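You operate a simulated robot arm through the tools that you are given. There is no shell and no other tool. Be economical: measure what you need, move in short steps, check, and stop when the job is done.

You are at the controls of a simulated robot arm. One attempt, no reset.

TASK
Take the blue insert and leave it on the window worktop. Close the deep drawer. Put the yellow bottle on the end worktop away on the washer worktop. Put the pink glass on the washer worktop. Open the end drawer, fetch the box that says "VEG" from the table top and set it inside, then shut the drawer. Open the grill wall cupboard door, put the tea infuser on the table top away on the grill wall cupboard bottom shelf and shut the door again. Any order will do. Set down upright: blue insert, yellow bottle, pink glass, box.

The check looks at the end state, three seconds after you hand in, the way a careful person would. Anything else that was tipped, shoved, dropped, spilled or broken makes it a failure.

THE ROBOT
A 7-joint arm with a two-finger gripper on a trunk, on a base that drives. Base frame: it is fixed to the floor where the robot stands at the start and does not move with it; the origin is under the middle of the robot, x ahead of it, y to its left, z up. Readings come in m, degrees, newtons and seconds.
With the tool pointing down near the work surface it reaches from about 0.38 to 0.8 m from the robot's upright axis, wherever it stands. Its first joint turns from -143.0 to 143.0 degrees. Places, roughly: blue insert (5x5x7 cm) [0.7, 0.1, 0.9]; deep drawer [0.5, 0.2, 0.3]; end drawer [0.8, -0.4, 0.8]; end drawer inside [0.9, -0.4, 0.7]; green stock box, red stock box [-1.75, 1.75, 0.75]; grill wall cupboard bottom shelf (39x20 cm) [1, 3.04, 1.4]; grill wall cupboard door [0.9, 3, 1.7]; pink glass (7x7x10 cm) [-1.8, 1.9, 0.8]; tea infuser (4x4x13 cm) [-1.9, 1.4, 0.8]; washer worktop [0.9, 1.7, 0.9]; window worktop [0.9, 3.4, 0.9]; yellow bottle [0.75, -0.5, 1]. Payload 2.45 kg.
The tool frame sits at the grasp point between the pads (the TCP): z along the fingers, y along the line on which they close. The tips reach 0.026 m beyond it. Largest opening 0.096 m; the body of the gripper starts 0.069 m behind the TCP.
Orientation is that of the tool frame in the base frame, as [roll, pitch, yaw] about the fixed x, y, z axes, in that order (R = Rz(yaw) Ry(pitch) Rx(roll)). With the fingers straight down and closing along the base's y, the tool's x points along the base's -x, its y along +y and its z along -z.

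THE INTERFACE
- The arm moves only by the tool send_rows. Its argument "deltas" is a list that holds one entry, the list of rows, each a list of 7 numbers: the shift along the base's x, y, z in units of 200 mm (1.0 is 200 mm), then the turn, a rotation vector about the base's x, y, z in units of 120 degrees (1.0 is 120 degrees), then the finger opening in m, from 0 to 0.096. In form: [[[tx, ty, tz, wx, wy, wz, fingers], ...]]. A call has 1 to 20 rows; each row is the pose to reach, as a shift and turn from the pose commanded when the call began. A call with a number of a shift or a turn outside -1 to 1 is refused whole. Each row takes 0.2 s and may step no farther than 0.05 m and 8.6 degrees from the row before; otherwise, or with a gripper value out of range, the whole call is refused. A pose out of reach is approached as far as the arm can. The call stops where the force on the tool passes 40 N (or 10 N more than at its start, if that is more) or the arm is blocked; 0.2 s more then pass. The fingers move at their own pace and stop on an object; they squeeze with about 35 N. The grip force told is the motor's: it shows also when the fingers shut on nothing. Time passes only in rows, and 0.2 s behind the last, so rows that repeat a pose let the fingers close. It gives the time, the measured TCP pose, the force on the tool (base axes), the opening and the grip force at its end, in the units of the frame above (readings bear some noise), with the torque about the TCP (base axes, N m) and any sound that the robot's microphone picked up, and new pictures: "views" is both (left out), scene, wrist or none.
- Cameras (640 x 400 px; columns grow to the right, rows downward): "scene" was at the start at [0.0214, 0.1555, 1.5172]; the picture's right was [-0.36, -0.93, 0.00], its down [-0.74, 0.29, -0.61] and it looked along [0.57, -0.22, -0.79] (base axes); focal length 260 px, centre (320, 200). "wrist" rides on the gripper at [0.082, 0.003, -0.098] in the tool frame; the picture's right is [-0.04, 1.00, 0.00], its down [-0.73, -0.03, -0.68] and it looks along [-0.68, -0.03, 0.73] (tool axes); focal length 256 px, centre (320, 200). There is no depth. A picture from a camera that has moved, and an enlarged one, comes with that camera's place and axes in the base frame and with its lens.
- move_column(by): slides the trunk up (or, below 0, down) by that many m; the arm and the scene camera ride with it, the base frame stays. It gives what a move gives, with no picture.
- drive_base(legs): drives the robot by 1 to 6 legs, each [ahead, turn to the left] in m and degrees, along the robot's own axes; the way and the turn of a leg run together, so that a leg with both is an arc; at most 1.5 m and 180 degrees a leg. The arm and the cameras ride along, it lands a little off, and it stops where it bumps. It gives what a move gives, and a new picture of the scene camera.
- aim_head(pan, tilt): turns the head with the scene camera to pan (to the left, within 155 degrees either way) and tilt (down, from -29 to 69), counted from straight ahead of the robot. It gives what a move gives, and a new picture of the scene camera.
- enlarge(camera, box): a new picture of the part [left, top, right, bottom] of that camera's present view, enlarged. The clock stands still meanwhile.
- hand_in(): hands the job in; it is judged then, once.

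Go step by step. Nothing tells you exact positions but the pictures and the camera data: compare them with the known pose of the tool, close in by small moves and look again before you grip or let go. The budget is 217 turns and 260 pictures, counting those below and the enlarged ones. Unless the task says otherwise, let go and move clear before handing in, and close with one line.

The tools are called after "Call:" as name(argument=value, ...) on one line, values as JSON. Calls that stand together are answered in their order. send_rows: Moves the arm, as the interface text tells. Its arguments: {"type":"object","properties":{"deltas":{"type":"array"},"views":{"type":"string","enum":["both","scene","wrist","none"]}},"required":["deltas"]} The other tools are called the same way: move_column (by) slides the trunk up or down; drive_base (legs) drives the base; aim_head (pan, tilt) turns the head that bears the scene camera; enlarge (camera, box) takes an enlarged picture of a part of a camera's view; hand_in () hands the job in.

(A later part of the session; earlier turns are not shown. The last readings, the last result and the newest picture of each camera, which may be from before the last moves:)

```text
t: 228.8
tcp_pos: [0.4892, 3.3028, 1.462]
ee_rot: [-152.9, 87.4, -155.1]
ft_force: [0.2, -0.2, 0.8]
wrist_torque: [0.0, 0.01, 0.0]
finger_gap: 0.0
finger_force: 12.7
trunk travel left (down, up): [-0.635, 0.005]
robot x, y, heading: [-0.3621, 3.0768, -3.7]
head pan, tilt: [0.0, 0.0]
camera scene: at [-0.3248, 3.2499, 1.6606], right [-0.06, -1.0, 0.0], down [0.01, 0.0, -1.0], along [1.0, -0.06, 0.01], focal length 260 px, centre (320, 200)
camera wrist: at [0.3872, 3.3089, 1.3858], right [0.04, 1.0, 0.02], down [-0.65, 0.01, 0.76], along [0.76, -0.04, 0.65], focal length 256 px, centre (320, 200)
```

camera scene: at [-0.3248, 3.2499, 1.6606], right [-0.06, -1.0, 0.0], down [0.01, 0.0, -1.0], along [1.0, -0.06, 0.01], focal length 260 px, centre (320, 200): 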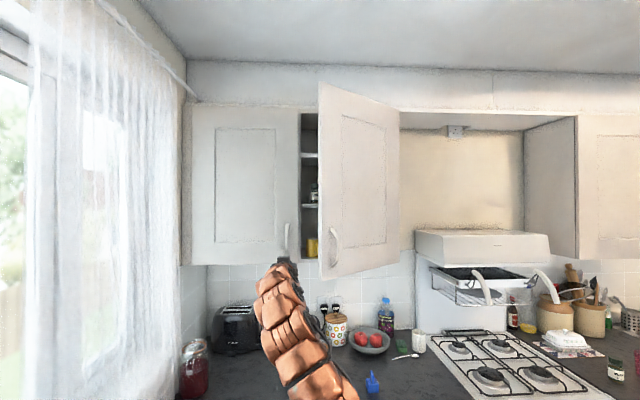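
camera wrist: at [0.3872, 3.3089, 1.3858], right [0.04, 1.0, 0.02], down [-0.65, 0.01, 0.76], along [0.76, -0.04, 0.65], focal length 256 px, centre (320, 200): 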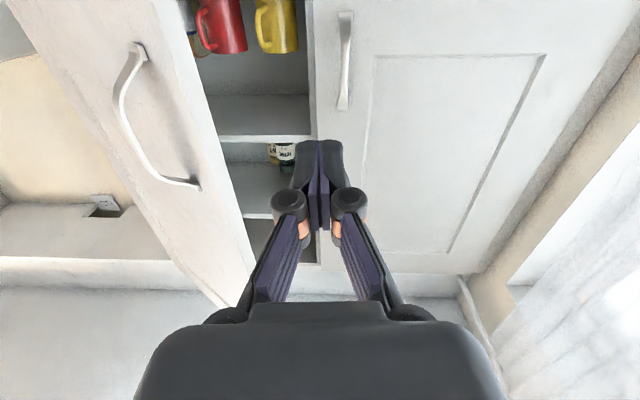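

I can see mugs on the bottom shelf. Rolling in beside the door edge, then sweeping right to push the door open.

Call:
drive_base(legs=[[0.17, 0]])

Call:
send_rows(deltas=[[[0, -0.15, 0, 0, 0, 0, 0], [0, -0.3, 0, 0, 0, 0, 0], [0, -0.4, 0, 0, 0, 0, 0], [0, -0.5, 0, 0, 0, 0, 0], [0, -0.6, 0, 0, 0, 0, 0], [0, -0.7, 0, 0, 0, 0, 0], [0, -0.8, 0, 0, 0, 0, 0], [0, -0.9, 0, 0, 0, 0, 0], [0, -1, 0, 0, 0, 0, 0]]])

```text
t: 230.2
tcp_pos: [0.659, 3.2903, 1.4635]
ee_rot: [-152.1, 87.5, -154.2]
ft_force: [-0.2, 0.2, -0.2]
wrist_torque: [-0.06, 0.02, -0.01]
finger_gap: 0.0001
finger_force: 28.3
trunk travel left (down, up): [-0.635, 0.005]
robot x, y, heading: [-0.1908, 3.0597, -3.4]
head pan, tilt: [0.0, 0.0]
camera scene: at [-0.1541, 3.2394, 1.6606], right [-0.06, -1.0, 0.0], down [0.01, 0.0, -1.0], along [1.0, -0.06, 0.01], focal length 260 px, centre (320, 200)
```

scene: 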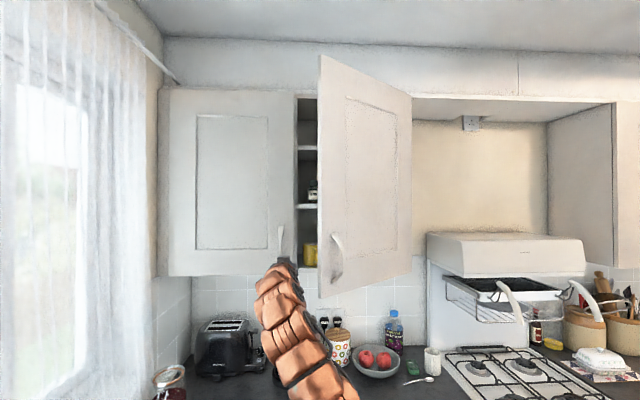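

```text
t: 231.1
tcp_pos: [0.6791, 3.2323, 1.4461]
ee_rot: [-158.7, 86.8, -158.9]
ft_force: [-20.5, 29.9, 12.7]
wrist_torque: [-1.35, 0.32, -2.89]
finger_gap: 0.0003
finger_force: 28.6
trunk travel left (down, up): [-0.635, 0.005]
robot x, y, heading: [-0.1877, 3.0622, -3.0]
head pan, tilt: [0.0, 0.0]
stopped in row 4: the force on the tool passed its limit at 49 N (the readings are from after the stop); the commanded pose is now the measured one
camera scene: at [-0.1591, 3.2436, 1.6608], right [-0.06, -1.0, 0.0], down [0.01, 0.0, -1.0], along [1.0, -0.06, 0.01], focal length 260 px, centre (320, 200)
camera wrist: at [0.576, 3.2345, 1.3712], right [0.01, 1.0, 0.02], down [-0.64, -0.01, 0.77], along [0.77, -0.02, 0.64], focal length 256 px, centre (320, 200)
```

scene: 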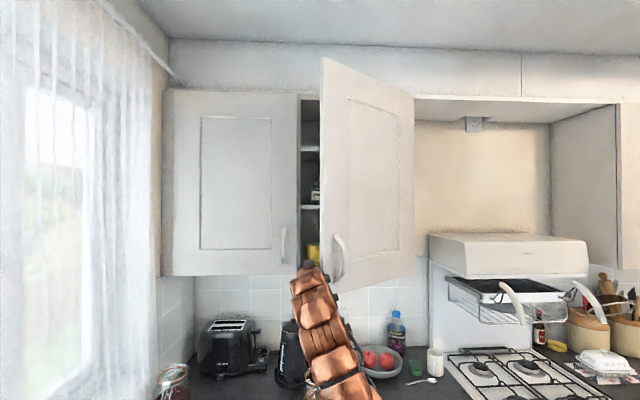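
wrist: 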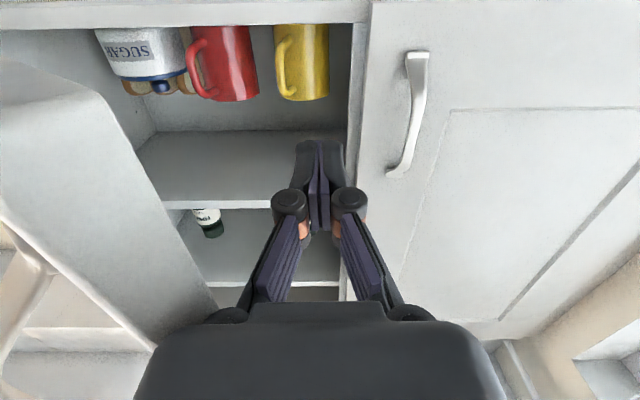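

The palm's side is on the door edge. Pushing slowly to let the door follow.

Call:
send_rows(deltas=[[[0, 0.02, 0, 0, 0, 0, 0], [0, 0, 0, 0, 0, 0, 0], [-0.02, -0.03, 0, 0, 0, 0, 0], [-0.04, -0.06, 0.0, 0, 0, 0, 0], [-0.05, -0.1, 0.0, 0, 0, 0, 0], [-0.05, -0.14, 0.0, 0, 0, 0, 0], [-0.05, -0.18, 0.0, 0, 0, 0, 0], [-0.05, -0.22, 0.0, 0, 0, 0, 0], [-0.05, -0.26, 0.0, 0, 0, 0, 0], [-0.05, -0.3, 0.0, 0, 0, 0, 0], [-0.05, -0.34, 0.0, 0, 0, 0, 0], [-0.05, -0.38, 0.0, 0, 0, 0, 0], [-0.05, -0.42, 0.0, 0, 0, 0, 0], [-0.05, -0.46, 0.0, 0, 0, 0, 0], [-0.05, -0.5, 0.0, 0, 0, 0, 0], [-0.05, -0.54, 0.0, 0, 0, 0, 0], [-0.05, -0.58, 0.0, 0, 0, 0, 0], [-0.05, -0.62, 0.0, 0, 0, 0, 0], [-0.05, -0.66, 0.0, 0, 0, 0, 0], [-0.05, -0.7, 0.0, 0, 0, 0, 0]]])

```text
t: 231.9
tcp_pos: [0.6859, 3.2383, 1.4408]
ee_rot: [-155.1, 86.5, -155.1]
ft_force: [-28.1, 41.0, 30.6]
wrist_torque: [-2.35, 1.28, -3.94]
finger_gap: 0.0
finger_force: 28.2
trunk travel left (down, up): [-0.635, 0.005]
robot x, y, heading: [-0.1925, 3.0635, -2.9]
head pan, tilt: [0.0, 0.0]
stopped in row 3: the force on the tool passed its limit at 50 N (the readings are from after the stop); the commanded pose is now the measured one
camera scene: at [-0.1603, 3.2805, 1.6586], right [-0.05, -1.0, 0.02], down [0.01, -0.03, -1.0], along [1.0, -0.05, 0.01], focal length 260 px, centre (320, 200)
camera wrist: at [0.5842, 3.2394, 1.3656], right [0.0, 1.0, 0.01], down [-0.64, -0.01, 0.77], along [0.77, -0.01, 0.64], focal length 256 px, centre (320, 200)
```

scene: 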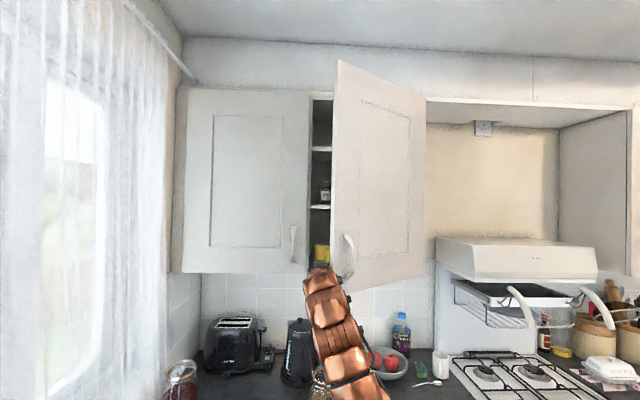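
wrist: 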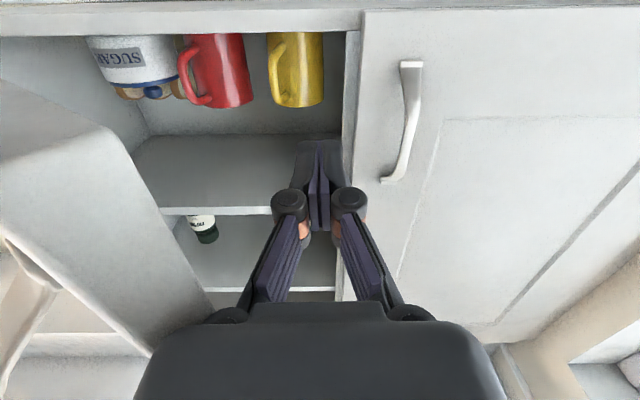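

I was only pressing the door's end edge. I'll ease off, and turn the tool ~45° to the right so the fingers can lie behind the door.

Call:
send_rows(deltas=[[[0, 0.1, 0.02, 0, 0, 0, 0], [0, 0.25, 0.05, 0, 0, 0, 0], [0, 0.3, 0.05, 0, 0, -0.06, 0], [0, 0.3, 0.05, 0, 0, -0.12, 0], [0, 0.3, 0.05, 0, 0, -0.18, 0], [0, 0.3, 0.05, 0, 0, -0.24, 0], [0, 0.3, 0.05, 0, 0, -0.3, 0], [0, 0.3, 0.05, 0, 0, -0.36, 0]]])

```text
t: 233.7
tcp_pos: [0.6655, 3.258, 1.4039]
ee_rot: [-171.0, 85.6, 160.2]
ft_force: [-0.1, 0.6, 0.0]
wrist_torque: [0.01, -0.02, 0.0]
finger_gap: 0.0
finger_force: 28.5
out of reach, approached as far as the arm can: row 5, 6, 7, 8
trunk travel left (down, up): [-0.635, 0.005]
robot x, y, heading: [-0.1875, 3.0643, -3.2]
head pan, tilt: [0.0, 0.0]
camera scene: at [-0.1549, 3.2404, 1.6605], right [-0.06, -1.0, 0.0], down [0.01, 0.0, -1.0], along [1.0, -0.06, 0.01], focal length 260 px, centre (320, 200)
camera wrist: at [0.5756, 3.3104, 1.3309], right [0.48, 0.88, 0.03], down [-0.56, 0.28, 0.78], along [0.68, -0.39, 0.62], focal length 256 px, centre (320, 200)
```

scene: 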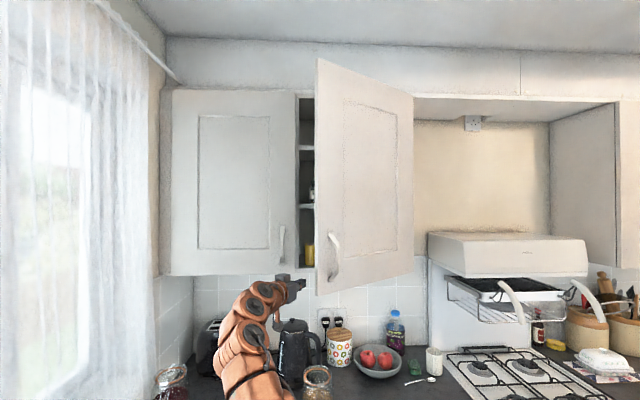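
wrist: 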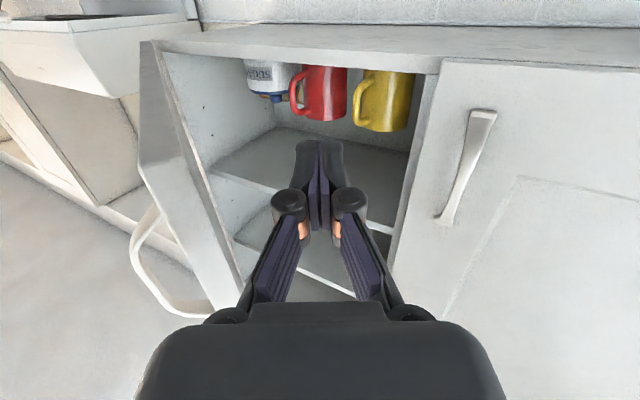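

Tool yaw is now about -29°, and the fingers point behind the door. Sweeping back-right to push on its inner side.

Call:
send_rows(deltas=[[[-0.08, -0.14, 0.03, 0, 0, 0, 0], [-0.14, -0.26, 0.06, 0, 0, 0, 0], [-0.19, -0.34, 0.1, 0, 0, 0, 0], [-0.23, -0.41, 0.1, 0, 0, 0, 0], [-0.27, -0.48, 0.1, 0, 0, 0, 0], [-0.31, -0.55, 0.1, 0, 0, 0, 0], [-0.35, -0.62, 0.1, 0, 0, 0, 0], [-0.39, -0.69, 0.1, 0, 0, 0, 0], [-0.43, -0.76, 0.1, 0, 0, 0, 0], [-0.47, -0.83, 0.1, 0, 0, 0, 0], [-0.51, -0.9, 0.1, 0, 0, 0, 0], [-0.55, -0.97, 0.1, 0, 0, 0, 0]]])

```text
t: 236.0
tcp_pos: [0.5897, 3.1105, 1.4302]
ee_rot: [-165.2, 85.9, 167.0]
ft_force: [-34.6, 30.9, 23.6]
wrist_torque: [-0.28, 0.69, -2.33]
finger_gap: 0.0001
finger_force: 28.2
out of reach, approached as far as the arm can: row 10, 11
trunk travel left (down, up): [-0.635, 0.005]
robot x, y, heading: [-0.1869, 3.0654, -3.0]
head pan, tilt: [0.0, 0.0]
stopped in row 11: the force on the tool passed its limit at 46 N (the readings are from after the stop); the commanded pose is now the measured one
camera scene: at [-0.162, 3.2505, 1.6608], right [-0.05, -1.0, 0.01], down [0.01, -0.01, -1.0], along [1.0, -0.05, 0.01], focal length 260 px, centre (320, 200)
camera wrist: at [0.4992, 3.161, 1.3564], right [0.47, 0.88, 0.02], down [-0.56, 0.28, 0.78], along [0.68, -0.38, 0.63], focal length 256 px, centre (320, 200)
```

scene: 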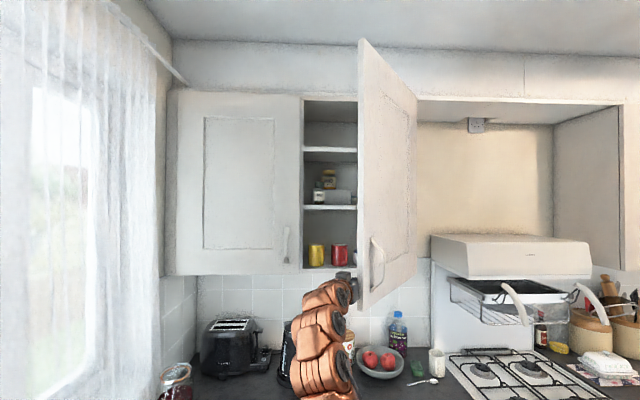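
wrist: 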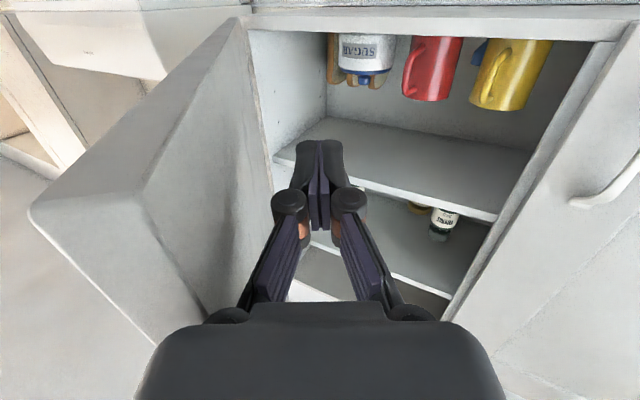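

Door is near 60°. Continuing with a mainly sideways push.

Call:
send_rows(deltas=[[[0.0, 0.0, 0, 0, 0, 0, 0], [0.0, -0.05, 0, 0, 0, 0, 0], [0.0, -0.11, 0, 0, 0, 0, 0], [0.0, -0.17, 0, 0, 0, 0, 0], [0.0, -0.23, 0, 0, 0, 0, 0], [0.0, -0.29, 0, 0, 0, 0, 0], [0.0, -0.35, 0, 0, 0, 0, 0], [0.0, -0.41, 0, 0, 0, 0, 0], [0.0, -0.47, 0, 0, 0, 0, 0], [0.0, -0.53, 0, 0, 0, 0, 0], [0.0, -0.59, 0, 0, 0, 0, 0], [0.0, -0.65, 0, 0, 0, 0, 0], [0.0, -0.71, 0, 0, 0, 0, 0]]])

```text
t: 236.5
tcp_pos: [0.5921, 3.1139, 1.4316]
ee_rot: [-160.6, 86.4, 171.9]
ft_force: [-40.7, 37.5, 32.0]
wrist_torque: [-0.54, 1.22, -2.89]
finger_gap: 0.0
finger_force: 28.2
trunk travel left (down, up): [-0.635, 0.005]
robot x, y, heading: [-0.1926, 3.0633, -2.9]
head pan, tilt: [0.0, 0.0]
stopped in row 2: the force on the tool passed its limit at 64 N (the readings are from after the stop); the commanded pose is now the measured one
camera scene: at [-0.1761, 3.2887, 1.6597], right [-0.05, -1.0, 0.03], down [0.02, -0.03, -1.0], along [1.0, -0.05, 0.02], focal length 260 px, centre (320, 200)
camera wrist: at [0.5028, 3.1639, 1.3557], right [0.46, 0.89, 0.02], down [-0.57, 0.28, 0.77], along [0.68, -0.37, 0.63], focal length 256 px, centre (320, 200)
```

scene: 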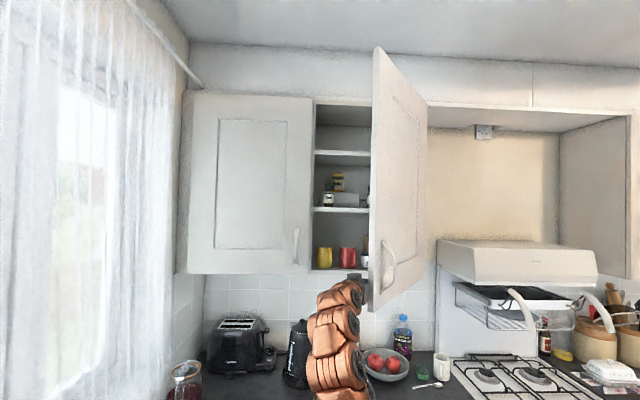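
wrist: 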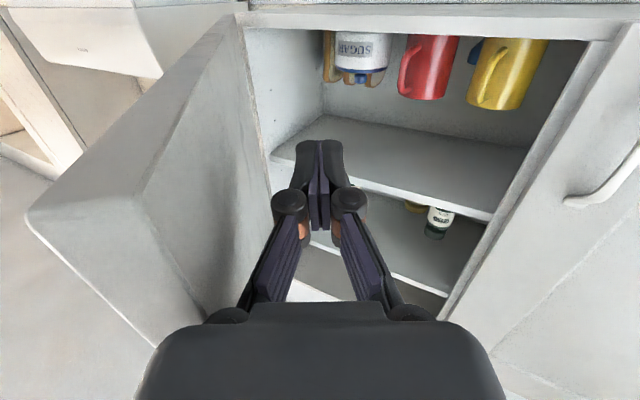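

The bulky wrist is jamming on the door's end edge. I'll ease off, square the tool, back a bit, and push the edge with the flat side of the gripper body instead.

Call:
send_rows(deltas=[[[0, 0.15, 0, 0, 0, 0, 0], [0.0, 0.3, 0, 0, 0, 0, 0], [0.05, 0.4, 0, 0, 0, 0.06, 0], [0.1, 0.4, 0.05, 0, 0, 0.12, 0], [0.1, 0.4, 0.1, 0, 0, 0.18, 0], [0.1, 0.4, 0.1, 0, 0, 0.23, 0]]], views="none")

Call:
drive_base(legs=[[-0.1, 0]])

Call:
send_rows(deltas=[[[0, -0.1, 0, 0, 0, 0, 0], [0, -0.1, 0, 0, 0, 0, 0]]])

```text
t: 237.9
tcp_pos: [0.6255, 3.1921, 1.4352]
ee_rot: [-162.1, 84.6, -161.8]
ft_force: [-37.8, 40.5, -33.6]
wrist_torque: [-0.17, -3.65, -4.15]
finger_gap: 0.0002
finger_force: 28.5
trunk travel left (down, up): [-0.635, 0.005]
robot x, y, heading: [-0.1925, 3.0608, -3.3]
head pan, tilt: [0.0, 0.0]
```

```text
t: 239.0
tcp_pos: [0.5266, 3.1604, 1.4376]
ee_rot: [-177.5, 85.0, -177.9]
ft_force: [0.6, -0.6, -0.1]
wrist_torque: [0.04, 0.03, 0.11]
finger_gap: 0.0
finger_force: 28.7
trunk travel left (down, up): [-0.635, 0.005]
robot x, y, heading: [-0.2929, 3.0675, -3.0]
head pan, tilt: [0.0, 0.0]
camera scene: at [-0.2557, 3.2325, 1.6628], right [-0.06, -1.0, -0.01], down [0.01, 0.01, -1.0], along [1.0, -0.06, 0.01], focal length 260 px, centre (320, 200)
```

scene: 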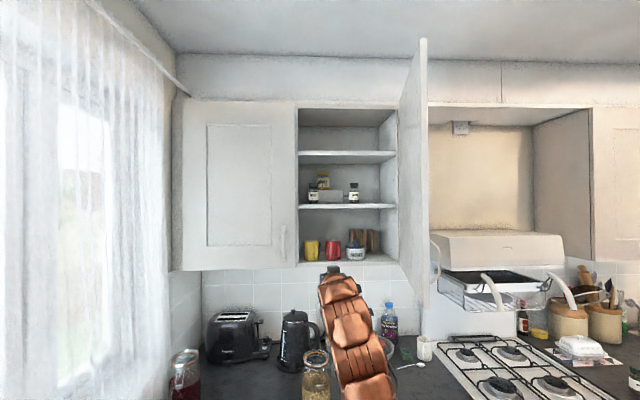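

```text
t: 239.6
tcp_pos: [0.5421, 3.1478, 1.4267]
ee_rot: [-174.6, 84.5, -175.1]
ft_force: [-0.1, -1.9, 0.4]
wrist_torque: [0.03, 0.01, 0.16]
finger_gap: 0.0003
finger_force: 28.1
trunk travel left (down, up): [-0.635, 0.005]
robot x, y, heading: [-0.2898, 3.0666, -3.2]
head pan, tilt: [0.0, 0.0]
camera scene: at [-0.2557, 3.2442, 1.6608], right [-0.05, -1.0, 0.0], down [0.01, 0.0, -1.0], along [1.0, -0.05, 0.01], focal length 260 px, centre (320, 200)
camera wrist: at [0.437, 3.152, 1.3556], right [0.01, 1.0, 0.03], down [-0.6, -0.02, 0.8], along [0.8, -0.03, 0.6], focal length 256 px, centre (320, 200)
```

scene: 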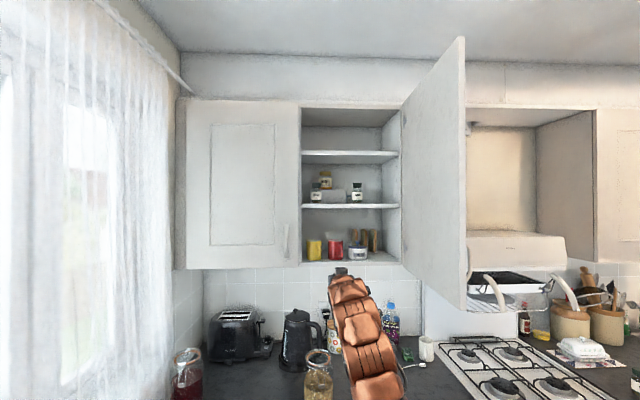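
wrist: 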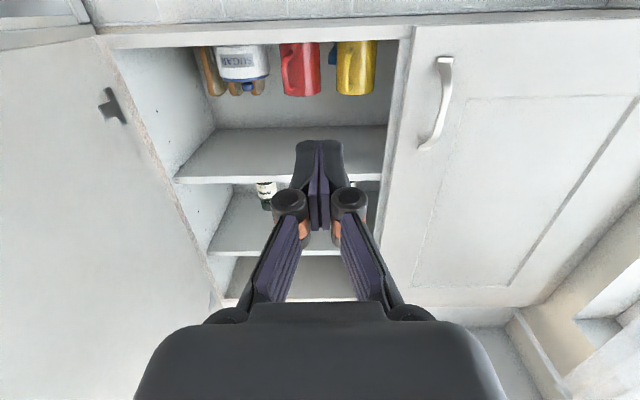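

The door has swung wide open. I'll look at the bottom shelf for a free spot.

Call:
enlarge(camera="scene", box=[280, 190, 440, 290])

Call:
enlarge(camera="wrist", box=[100, 0, 420, 200])

```text
4.00 times, centred on (360, 240) of scene
camera zoom: at [-0.2557, 3.2442, 1.6608], right [-0.05, -1.0, 0.0], down [0.01, 0.0, -1.0], along [1.0, -0.05, 0.01], focal length 1038 px, centre (160, 40)
```

zoom: 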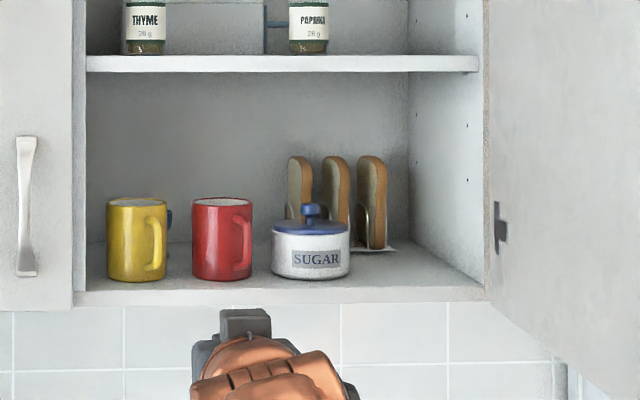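

```text
2.00 times, centred on (260, 100) of wrist
camera zoom: at [0.437, 3.152, 1.3556], right [0.01, 1.0, 0.03], down [-0.6, -0.02, 0.8], along [0.8, -0.03, 0.6], focal length 512 px, centre (440, 400)
```

zoom: 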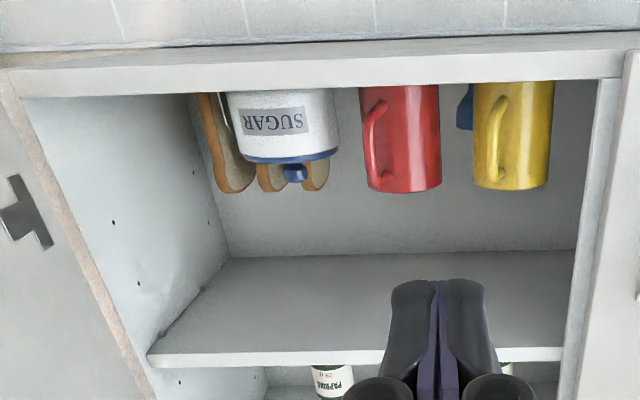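

The best free spot on the bottom shelf (z≈1.396) is right of the sugar pot, near (0.935, 2.895). I'll back away and fold the arm before going for the infuser.

Call:
drive_base(legs=[[-0.2, 0]])

Call:
send_rows(deltas=[[[0, -0.1, -0.05, 0, 0.06, 0, 0.05], [0, -0.2, -0.1, 0, 0.12, 0, 0.05], [-0.05, -0.3, -0.15, 0, 0.18, 0, 0.05], [-0.1, -0.4, -0.2, 0, 0.24, 0, 0.05], [-0.2, -0.5, -0.25, 0, 0.3, 0, 0.05], [-0.3, -0.6, -0.3, 0, 0.36, 0, 0.05], [-0.4, -0.7, -0.35, 0, 0.42, 0, 0.05], [-0.5, -0.8, -0.4, 0, 0.48, 0, 0.05], [-0.6, -0.8, -0.45, 0, 0.54, 0, 0.05], [-0.7, -0.8, -0.5, 0, 0.6, 0, 0.05], [-0.8, -0.8, -0.6, 0, 0.66, 0, 0.05], [-0.9, -0.8, -0.7, 0, 0.72, 0, 0.05]]], views="scene")

```text
t: 241.2
tcp_pos: [0.3476, 3.1619, 1.4264]
ee_rot: [-174.1, 84.4, -174.5]
ft_force: [-0.1, 0.2, 0.1]
wrist_torque: [0.03, -0.04, 0.0]
finger_gap: 0.0
finger_force: 29.1
trunk travel left (down, up): [-0.635, 0.005]
robot x, y, heading: [-0.4844, 3.0757, -3.4]
head pan, tilt: [0.0, 0.0]
camera scene: at [-0.4499, 3.2557, 1.6606], right [-0.05, -1.0, 0.0], down [0.01, 0.0, -1.0], along [1.0, -0.05, 0.01], focal length 260 px, centre (320, 200)
```

scene: 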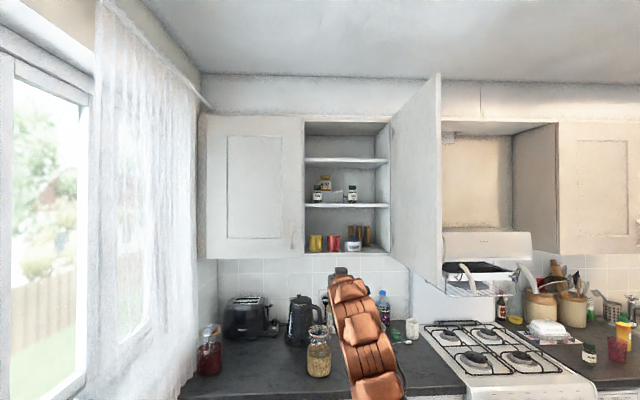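

```text
t: 243.8
tcp_pos: [0.1468, 3.0054, 1.2098]
ee_rot: [-179.5, -2.2, -179.6]
ft_force: [-1.6, -1.1, -4.8]
wrist_torque: [0.12, -0.15, 0.02]
finger_gap: 0.0496
finger_force: 0.0
out of reach, approached as far as the arm can: row 9, 10, 11, 12
trunk travel left (down, up): [-0.635, 0.005]
robot x, y, heading: [-0.4829, 3.0776, -3.1]
head pan, tilt: [0.0, 0.0]
camera scene: at [-0.4515, 3.2559, 1.6605], right [-0.05, -1.0, 0.0], down [0.01, 0.0, -1.0], along [1.0, -0.05, 0.01], focal length 260 px, centre (320, 200)
```

scene: 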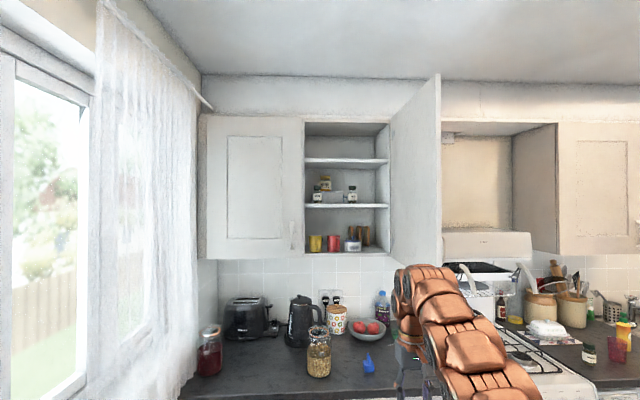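

Fold in a little more, then drive round to face the table at y≈1.4.

Call:
send_rows(deltas=[[[-0.2, 0, 0, 0, 0, 0, 0.05], [-0.4, 0, 0, 0, 0, 0, 0.05], [-0.6, 0, 0, 0, 0, 0, 0.05], [-0.7, 0, -0.05, 0, 0, 0, 0.05]]], views="none")

Call:
drive_base(legs=[[0, -87], [1.5, 0], [0.17, 0], [0, -89]])

Call:
aim_head(pan=0, tilt=40)

```text
t: 244.8
tcp_pos: [0.0007, 3.0074, 1.1971]
ee_rot: [-179.7, -2.6, -179.4]
ft_force: [0.0, -0.7, -0.5]
wrist_torque: [0.06, 0.04, -0.01]
finger_gap: 0.05
finger_force: 0.0
trunk travel left (down, up): [-0.635, 0.005]
robot x, y, heading: [-0.4848, 3.082, -3.1]
head pan, tilt: [0.0, 0.0]
```

```text
t: 260.9
tcp_pos: [-1.0216, 1.4852, 1.1962]
ee_rot: [-179.7, -2.6, 0.0]
ft_force: [0.0, -0.4, -0.1]
wrist_torque: [0.01, -0.01, 0.03]
finger_gap: 0.0503
finger_force: 0.1
trunk travel left (down, up): [-0.635, 0.005]
robot x, y, heading: [-0.5324, 1.4111, 176.5]
head pan, tilt: [0.0, 0.0]
camera scene: at [-0.5828, 1.2313, 1.6583], right [0.06, 1.0, 0.0], down [0.0, 0.0, -1.0], along [-1.0, 0.06, 0.0], focal length 260 px, centre (320, 200)
```

scene: 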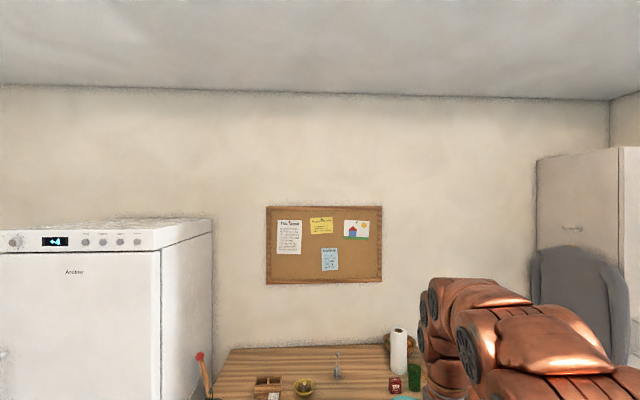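

```text
t: 262.0
tcp_pos: [-1.0199, 1.486, 1.1971]
ee_rot: [-179.6, -2.6, 0.0]
ft_force: [0.8, -0.2, -0.3]
wrist_torque: [0.04, -0.02, 0.02]
finger_gap: 0.0498
finger_force: 0.0
trunk travel left (down, up): [-0.635, 0.005]
robot x, y, heading: [-0.5351, 1.412, 176.2]
head pan, tilt: [0.0, 40.0]
camera scene: at [-0.5778, 1.231, 1.5946], right [0.06, 1.0, 0.0], down [0.64, -0.04, -0.77], along [-0.77, 0.05, -0.64], focal length 260 px, centre (320, 200)
```

scene: 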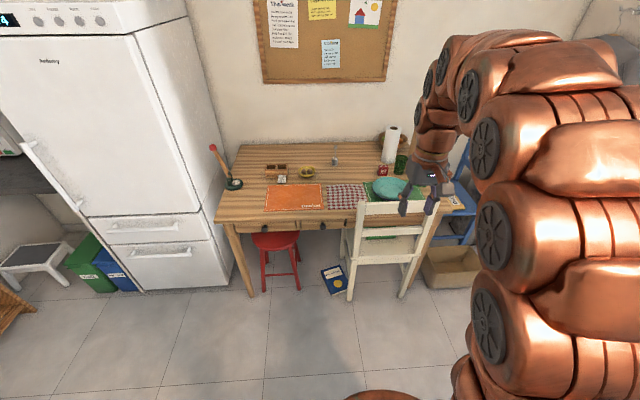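

The infuser stands at about (-1.95, 1.41). Driving closer, keeping clear of the chair and stool.

Call:
drive_base(legs=[[0, 8], [0.5, 0], [0, -5]])

Call:
enlarge(camera="scene", box=[300, 100, 460, 200])

```text
t: 266.1
tcp_pos: [-1.5321, 1.4152, 1.1955]
ee_rot: [-179.6, -2.5, 3.4]
ft_force: [0.6, -0.1, 0.0]
wrist_torque: [0.03, 0.03, -0.03]
finger_gap: 0.0499
finger_force: 0.0
trunk travel left (down, up): [-0.635, 0.005]
robot x, y, heading: [-1.0409, 1.3715, 179.8]
head pan, tilt: [0.0, 40.0]
camera scene: at [-1.0741, 1.1869, 1.5946], right [0.0, 1.0, 0.0], down [0.64, 0.0, -0.77], along [-0.77, 0.0, -0.64], focal length 260 px, centre (320, 200)
```

scene: 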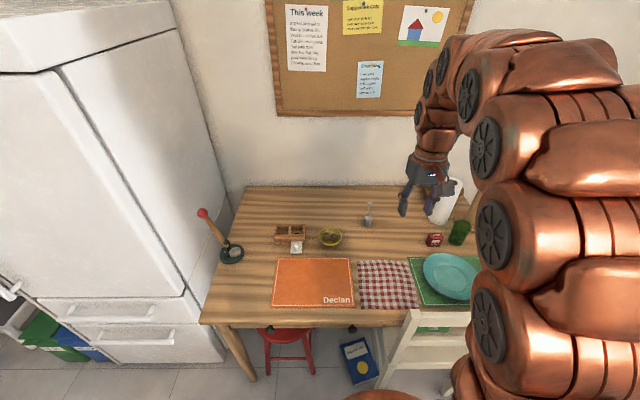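

```text
4.00 times, centred on (380, 150) of scene
camera zoom: at [-1.0741, 1.1869, 1.5946], right [0.0, 1.0, 0.0], down [0.64, 0.0, -0.77], along [-0.77, 0.0, -0.64], focal length 1038 px, centre (80, 400)
```

zoom: 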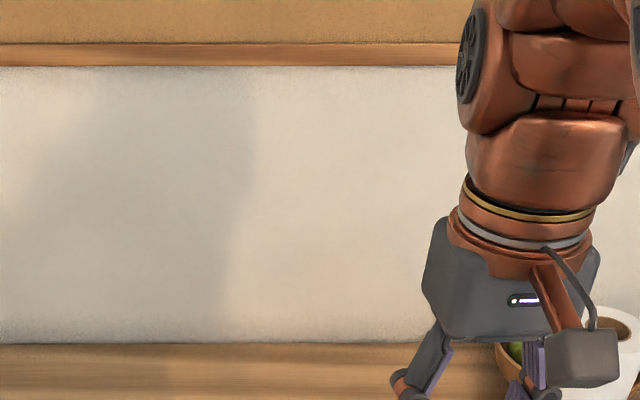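

The infuser is at about (-1.917, 1.404). I'll lower the trunk a bit and tilt the tool 45° toward the wall, moving in.

Call:
move_column(by=-0.2)

Call:
send_rows(deltas=[[[-0.1, 0, 0, 0, 0.05, 0, 0.08], [-0.22, 0, 0, 0, 0.1, 0, 0.08], [-0.34, 0, 0, 0, 0.15, 0, 0.08], [-0.46, 0, 0, 0, 0.2, 0, 0.08], [-0.58, 0, 0, 0, 0.25, 0, 0.08], [-0.7, 0, -0.05, 0, 0.3, 0, 0.08], [-0.85, -0.02, -0.1, 0, 0.35, 0, 0.08], [-1, -0.04, -0.15, 0, 0.375, 0, 0.08]]])

```text
t: 268.3
tcp_pos: [-1.5312, 1.416, 0.9955]
ee_rot: [-179.5, -2.6, 3.3]
ft_force: [0.1, -0.1, 0.2]
wrist_torque: [0.0, 0.0, -0.02]
finger_gap: 0.0498
finger_force: 0.1
trunk travel left (down, up): [-0.435, 0.205]
robot x, y, heading: [-1.0389, 1.3692, 179.5]
head pan, tilt: [0.0, 40.0]
```

```text
t: 270.1
tcp_pos: [-1.7319, 1.4071, 0.9648]
ee_rot: [-176.2, 42.4, 4.6]
ft_force: [-0.4, -1.2, 0.3]
wrist_torque: [-0.02, -0.01, -0.03]
finger_gap: 0.0798
finger_force: 0.0
trunk travel left (down, up): [-0.435, 0.205]
robot x, y, heading: [-1.04, 1.3678, 179.8]
head pan, tilt: [0.0, 40.0]
camera scene: at [-1.0739, 1.187, 1.3946], right [0.0, 1.0, 0.0], down [0.64, 0.0, -0.77], along [-0.77, 0.0, -0.64], focal length 260 px, centre (320, 200)
camera wrist: at [-1.6036, 1.4077, 0.9824], right [0.01, -1.0, -0.02], down [-0.08, -0.02, 1.0], along [-1.0, -0.01, -0.08], focal length 256 px, centre (320, 200)
```

scene: 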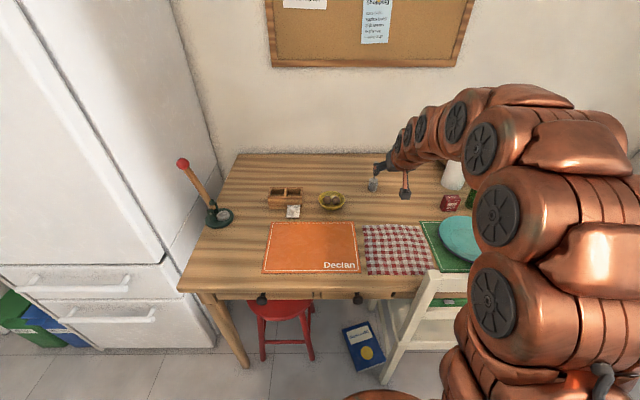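
wrist: 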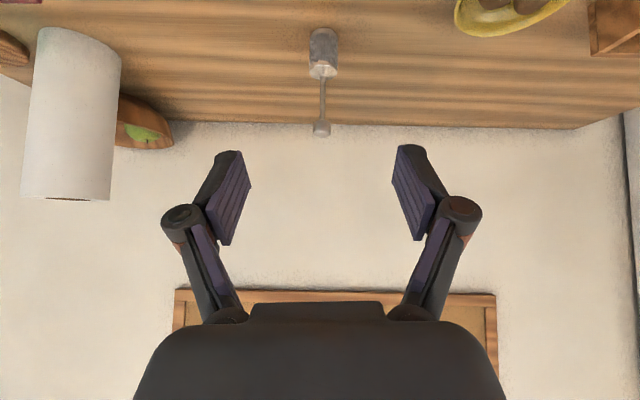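

The infuser is centred between the fingers. I'll advance along the tool axis to grip its body at z≈0.78.

Call:
send_rows(deltas=[[[-0.15, 0, -0.15, 0, 0, 0, 0.08], [-0.3, 0, -0.3, 0, 0, 0, 0.08], [-0.45, -0.01, -0.45, 0, 0, 0, 0.08], [-0.6, -0.01, -0.6, 0, 0, 0, 0.08], [-0.75, -0.01, -0.75, 0, 0, 0, 0.08], [-0.8, -0.01, -0.8, 0, 0, 0, 0.08]]])

```text
t: 271.5
tcp_pos: [-1.8931, 1.4058, 0.8054]
ee_rot: [-176.4, 42.4, 4.6]
ft_force: [0.6, -0.5, 0.3]
wrist_torque: [0.01, -0.04, 0.02]
finger_gap: 0.0797
finger_force: 0.0
trunk travel left (down, up): [-0.435, 0.205]
robot x, y, heading: [-1.0417, 1.3684, 179.8]
head pan, tilt: [0.0, 40.0]
camera scene: at [-1.074, 1.1869, 1.3946], right [0.0, 1.0, 0.0], down [0.64, 0.0, -0.77], along [-0.77, 0.0, -0.64], focal length 260 px, centre (320, 200)
camera wrist: at [-1.7659, 1.4075, 0.8239], right [0.01, -1.0, -0.02], down [-0.08, -0.02, 1.0], along [-1.0, -0.01, -0.08], focal length 256 px, centre (320, 200)
```

scene: 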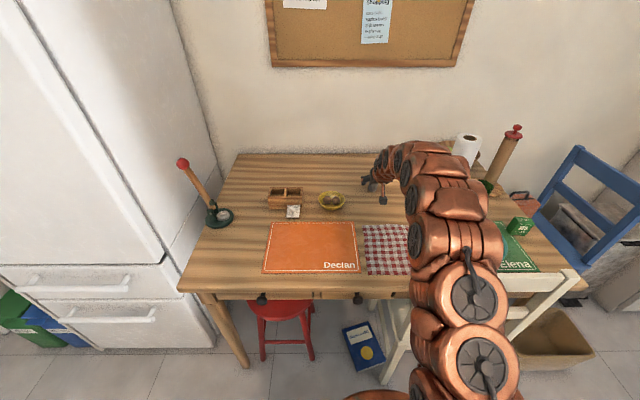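
wrist: 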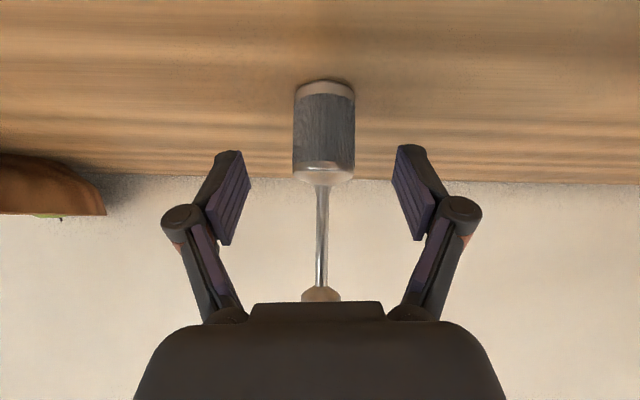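

Nearly there; moving the last 4 cm in and closing.

Call:
send_rows(deltas=[[[-0.1, 0, -0.07, 0, 0, 0, 0.08], [-0.18, 0, -0.125, 0, 0, 0, 0.08], [-0.18, 0, -0.125, 0, 0, 0, 0.065], [-0.18, 0, -0.125, 0, 0, 0, 0.05], [-0.18, 0, -0.125, 0, 0, 0, 0.035], [-0.18, 0, -0.125, 0, 0, 0, 0.02], [-0.18, 0, -0.125, 0, 0, 0, 0.02]]], views="wrist")

```text
t: 273.1
tcp_pos: [-1.9282, 1.4061, 0.782]
ee_rot: [-176.3, 42.3, 4.6]
ft_force: [0.4, 0.8, 2.1]
wrist_torque: [0.01, 0.04, 0.01]
finger_gap: 0.0319
finger_force: 35.0
trunk travel left (down, up): [-0.435, 0.205]
robot x, y, heading: [-1.0422, 1.3676, 179.8]
head pan, tilt: [0.0, 40.0]
camera wrist: at [-1.801, 1.4078, 0.8002], right [0.01, -1.0, -0.02], down [-0.08, -0.02, 1.0], along [-1.0, -0.01, -0.08], focal length 256 px, centre (320, 200)
```

wrist: 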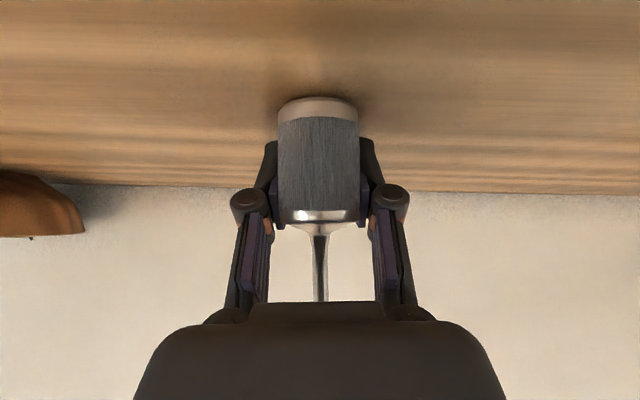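

The infuser is held. Lifting it, drawing back, and raising the trunk.

Call:
send_rows(deltas=[[[0, 0, 0.1, 0, 0, 0, 0.02], [0, 0, 0.3, 0, 0, 0, 0.02], [0.1, 0, 0.5, 0, 0, 0, 0.02], [0.25, 0, 0.7, 0, 0, 0, 0.02], [0.4, 0, 0.85, 0, 0, 0, 0.02], [0.6, 0, 1, 0, 0, 0, 0.02], [0.8, 0, 1, 0, 0, 0, 0.02], [1, 0, 1, 0, 0, 0, 0.02]]], views="wrist")

Call:
move_column(by=0.2)

Call:
drive_base(legs=[[-0.5, 0], [0, 90], [-1.5, 0], [-0.1, 0], [0, 90]])

```text
t: 274.9
tcp_pos: [-1.7256, 1.4069, 0.9801]
ee_rot: [-176.3, 42.2, 4.4]
ft_force: [-0.8, -0.3, -0.3]
wrist_torque: [-0.02, 0.04, 0.01]
finger_gap: 0.032
finger_force: 35.3
trunk travel left (down, up): [-0.435, 0.205]
robot x, y, heading: [-1.0424, 1.3674, 179.4]
head pan, tilt: [0.0, 40.0]
camera wrist: at [-1.5984, 1.4083, 0.9994], right [0.01, -1.0, -0.02], down [-0.09, -0.02, 1.0], along [-1.0, -0.01, -0.09], focal length 256 px, centre (320, 200)
```

wrist: 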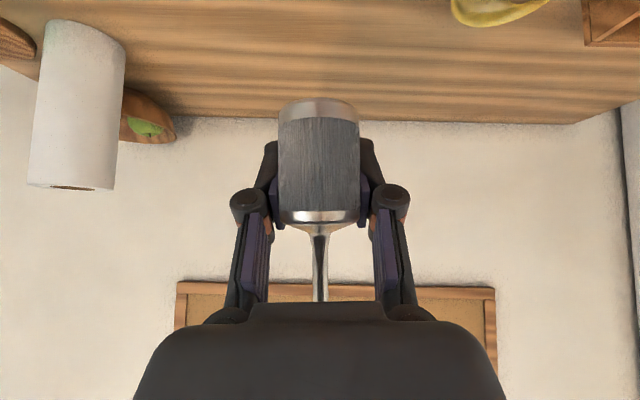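

```text
t: 277.1
tcp_pos: [-1.7259, 1.4062, 1.1839]
ee_rot: [-176.4, 42.3, 4.6]
ft_force: [0.2, 0.0, -0.3]
wrist_torque: [0.02, 0.0, 0.01]
finger_gap: 0.0317
finger_force: 35.4
trunk travel left (down, up): [-0.635, 0.005]
robot x, y, heading: [-1.0416, 1.3727, 179.9]
head pan, tilt: [0.0, 40.0]
```

```text
t: 295.3
tcp_pos: [0.1523, 2.9004, 1.1831]
ee_rot: [-176.4, 42.3, -177.0]
ft_force: [-0.5, 0.4, -0.6]
wrist_torque: [0.0, -0.04, 0.01]
finger_gap: 0.0317
finger_force: 34.9
trunk travel left (down, up): [-0.635, 0.005]
robot x, y, heading: [-0.533, 2.9528, -2.0]
head pan, tilt: [0.0, 40.0]
camera scene: at [-0.4898, 3.1356, 1.5946], right [-0.03, -1.0, 0.0], down [-0.64, 0.02, -0.77], along [0.77, -0.03, -0.64], focal length 260 px, centre (320, 200)
```

scene: 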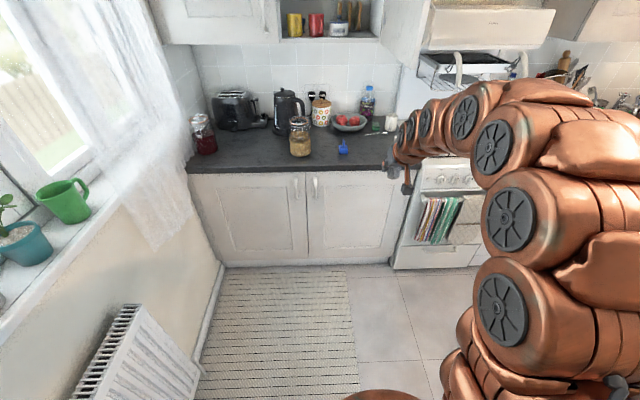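

Now I'll raise the infuser to shelf height and look at the cupboard.

Call:
send_rows(deltas=[[[0.1, 0, 0.2, 0, 0, 0, 0.02], [0.2, 0, 0.4, 0, 0, 0, 0.02], [0.2, 0, 0.6, 0, 0, 0, 0.02], [0.2, 0, 0.8, 0, 0, 0, 0.02], [0.2, 0, 1, 0, 0, 0, 0.02]]], views="none")

Call:
send_rows(deltas=[[[0, 0, 0.15, 0, 0, 0, 0.02], [0, 0, 0.3, 0, 0, 0, 0.02], [0, 0, 0.45, 0, 0, 0, 0.02]]], views="wrist")

Call:
aim_head(pan=0, tilt=5)

```text
t: 296.5
tcp_pos: [0.1909, 2.9013, 1.3816]
ee_rot: [-176.3, 42.3, -177.1]
ft_force: [0.0, 0.1, -1.0]
wrist_torque: [0.02, 0.02, 0.02]
finger_gap: 0.0318
finger_force: 34.7
trunk travel left (down, up): [-0.635, 0.005]
robot x, y, heading: [-0.5334, 2.9578, -1.8]
head pan, tilt: [0.0, 40.0]
```

```text
t: 297.3
tcp_pos: [0.1858, 2.8994, 1.472]
ee_rot: [-176.3, 42.4, -177.0]
ft_force: [-2.7, 0.0, 3.1]
wrist_torque: [0.0, -0.02, -0.02]
finger_gap: 0.0315
finger_force: 34.8
trunk travel left (down, up): [-0.635, 0.005]
robot x, y, heading: [-0.5298, 2.9603, -1.8]
head pan, tilt: [0.0, 40.0]
camera wrist: at [0.0589, 2.903, 1.4889], right [0.02, 1.0, -0.02], down [0.08, 0.02, 1.0], along [1.0, -0.02, -0.08], focal length 256 px, centre (320, 200)
```

wrist: 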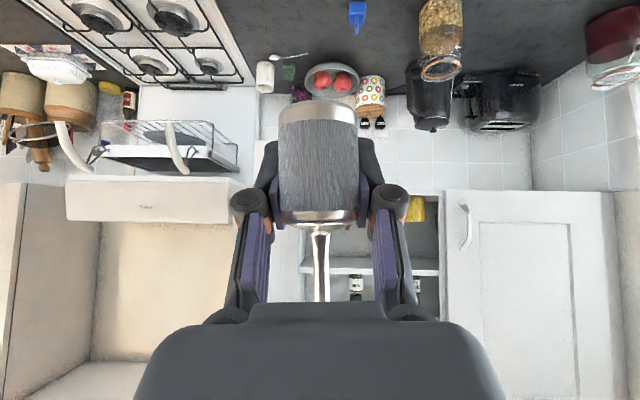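

```text
t: 298.3
tcp_pos: [0.1895, 2.8997, 1.4658]
ee_rot: [-176.3, 41.7, -177.1]
ft_force: [0.0, -0.3, -0.3]
wrist_torque: [0.02, -0.01, -0.04]
finger_gap: 0.0316
finger_force: 34.9
trunk travel left (down, up): [-0.635, 0.005]
robot x, y, heading: [-0.5373, 2.9531, -1.9]
head pan, tilt: [0.0, 5.0]
camera scene: at [-0.4829, 3.1354, 1.6502], right [-0.03, -1.0, 0.0], down [-0.09, 0.0, -1.0], along [1.0, -0.03, -0.09], focal length 260 px, centre (320, 200)
```

scene: 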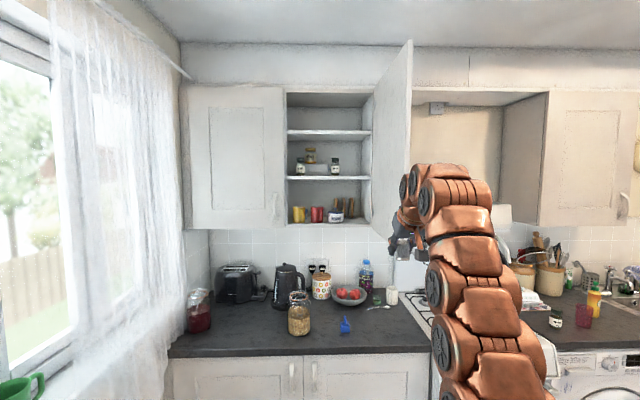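

The arm's elbow bulges right, close to the open door, so I'll come in from further left at a slight angle (robot near (0, 3.13), heading about -15°).

Call:
drive_base(legs=[[0, 20], [0.53, 0], [0, -32]])

Call:
send_rows(deltas=[[[0, 0, 0, 0, 0, 0, 0.02]]], views="wrist")

```text
t: 304.0
tcp_pos: [0.661, 2.9047, 1.4724]
ee_rot: [-176.4, 42.3, 170.3]
ft_force: [0.6, -0.2, -1.3]
wrist_torque: [0.04, -0.01, 0.02]
finger_gap: 0.0316
finger_force: 34.8
trunk travel left (down, up): [-0.635, 0.005]
robot x, y, heading: [-0.0298, 3.1201, -14.4]
head pan, tilt: [0.0, 5.0]
camera scene: at [0.0582, 3.2814, 1.6543], right [-0.25, -0.97, 0.0], down [-0.08, 0.02, -1.0], along [0.96, -0.25, -0.09], focal length 260 px, centre (320, 200)
```

scene: 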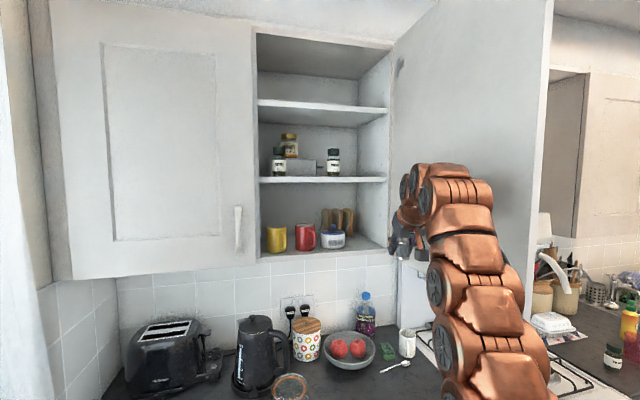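

```text
t: 304.4
tcp_pos: [0.663, 2.9044, 1.4689]
ee_rot: [-176.5, 42.2, 170.3]
ft_force: [0.4, 0.1, -0.2]
wrist_torque: [0.02, -0.04, 0.02]
finger_gap: 0.0313
finger_force: 34.6
trunk travel left (down, up): [-0.635, 0.005]
robot x, y, heading: [-0.0311, 3.1178, -14.5]
head pan, tilt: [0.0, 5.0]
camera wrist: at [0.5397, 2.9351, 1.4872], right [0.24, 0.97, -0.02], down [0.09, 0.0, 1.0], along [0.97, -0.24, -0.09], focal length 256 px, centre (320, 200)
```

wrist: 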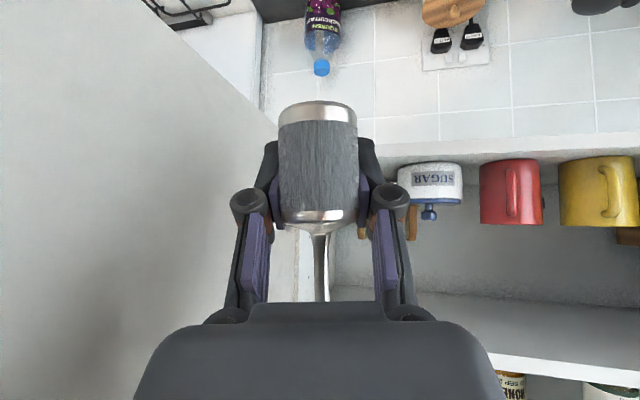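

The view is good: free space right of the sugar pot. Shift slightly left, roll ahead 0.1 m.

Call:
send_rows(deltas=[[[0, 0.12, 0, 0, 0, 0, 0.02], [0, 0.12, 0, 0, 0, 0, 0.02]]], views="none")

Call:
drive_base(legs=[[0.1, 0]])

Call:
send_rows(deltas=[[[0, 0, 0, 0, 0, 0, 0.02]]], views="wrist")

```text
t: 305.0
tcp_pos: [0.6618, 2.9301, 1.4676]
ee_rot: [-176.3, 42.2, 170.4]
ft_force: [-0.8, -0.3, -1.4]
wrist_torque: [-0.02, 0.0, 0.02]
finger_gap: 0.0315
finger_force: 34.9
trunk travel left (down, up): [-0.635, 0.005]
robot x, y, heading: [-0.0286, 3.1175, -14.3]
head pan, tilt: [0.0, 5.0]
```

```text
t: 306.1
tcp_pos: [0.7562, 2.9036, 1.4682]
ee_rot: [-176.4, 42.3, 170.3]
ft_force: [-0.8, 0.7, -0.1]
wrist_torque: [0.0, -0.02, 0.04]
finger_gap: 0.0316
finger_force: 34.9
trunk travel left (down, up): [-0.635, 0.005]
robot x, y, heading: [0.0688, 3.0942, -14.3]
head pan, tilt: [0.0, 5.0]
camera scene: at [0.1537, 3.2567, 1.6543], right [-0.25, -0.97, 0.0], down [-0.08, 0.02, -1.0], along [0.96, -0.25, -0.09], focal length 260 px, centre (320, 200)
```

scene: 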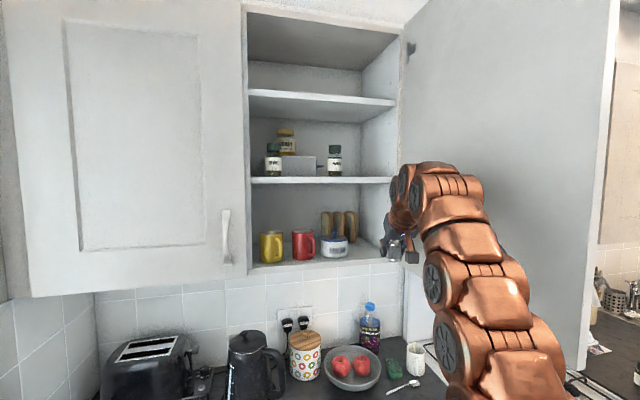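

```text
t: 306.5
tcp_pos: [0.7574, 2.9039, 1.4645]
ee_rot: [-176.4, 42.2, 170.4]
ft_force: [-0.4, 0.4, -0.7]
wrist_torque: [-0.01, 0.03, 0.03]
finger_gap: 0.0316
finger_force: 35.3
trunk travel left (down, up): [-0.635, 0.005]
robot x, y, heading: [0.0654, 3.091, -14.3]
head pan, tilt: [0.0, 5.0]
camera wrist: at [0.6348, 2.9345, 1.4835], right [0.24, 0.97, -0.02], down [0.09, 0.0, 1.0], along [0.97, -0.24, -0.09], focal length 256 px, centre (320, 200)
```

wrist: 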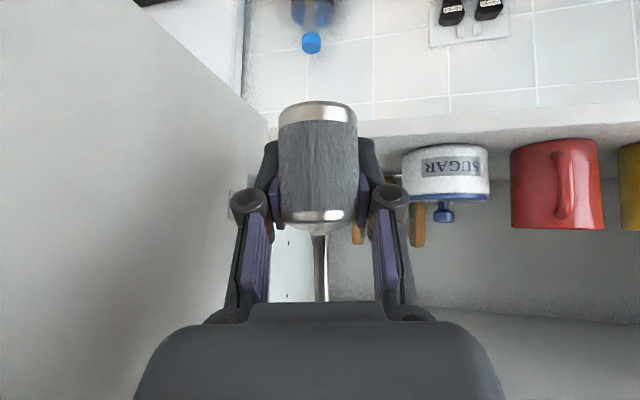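

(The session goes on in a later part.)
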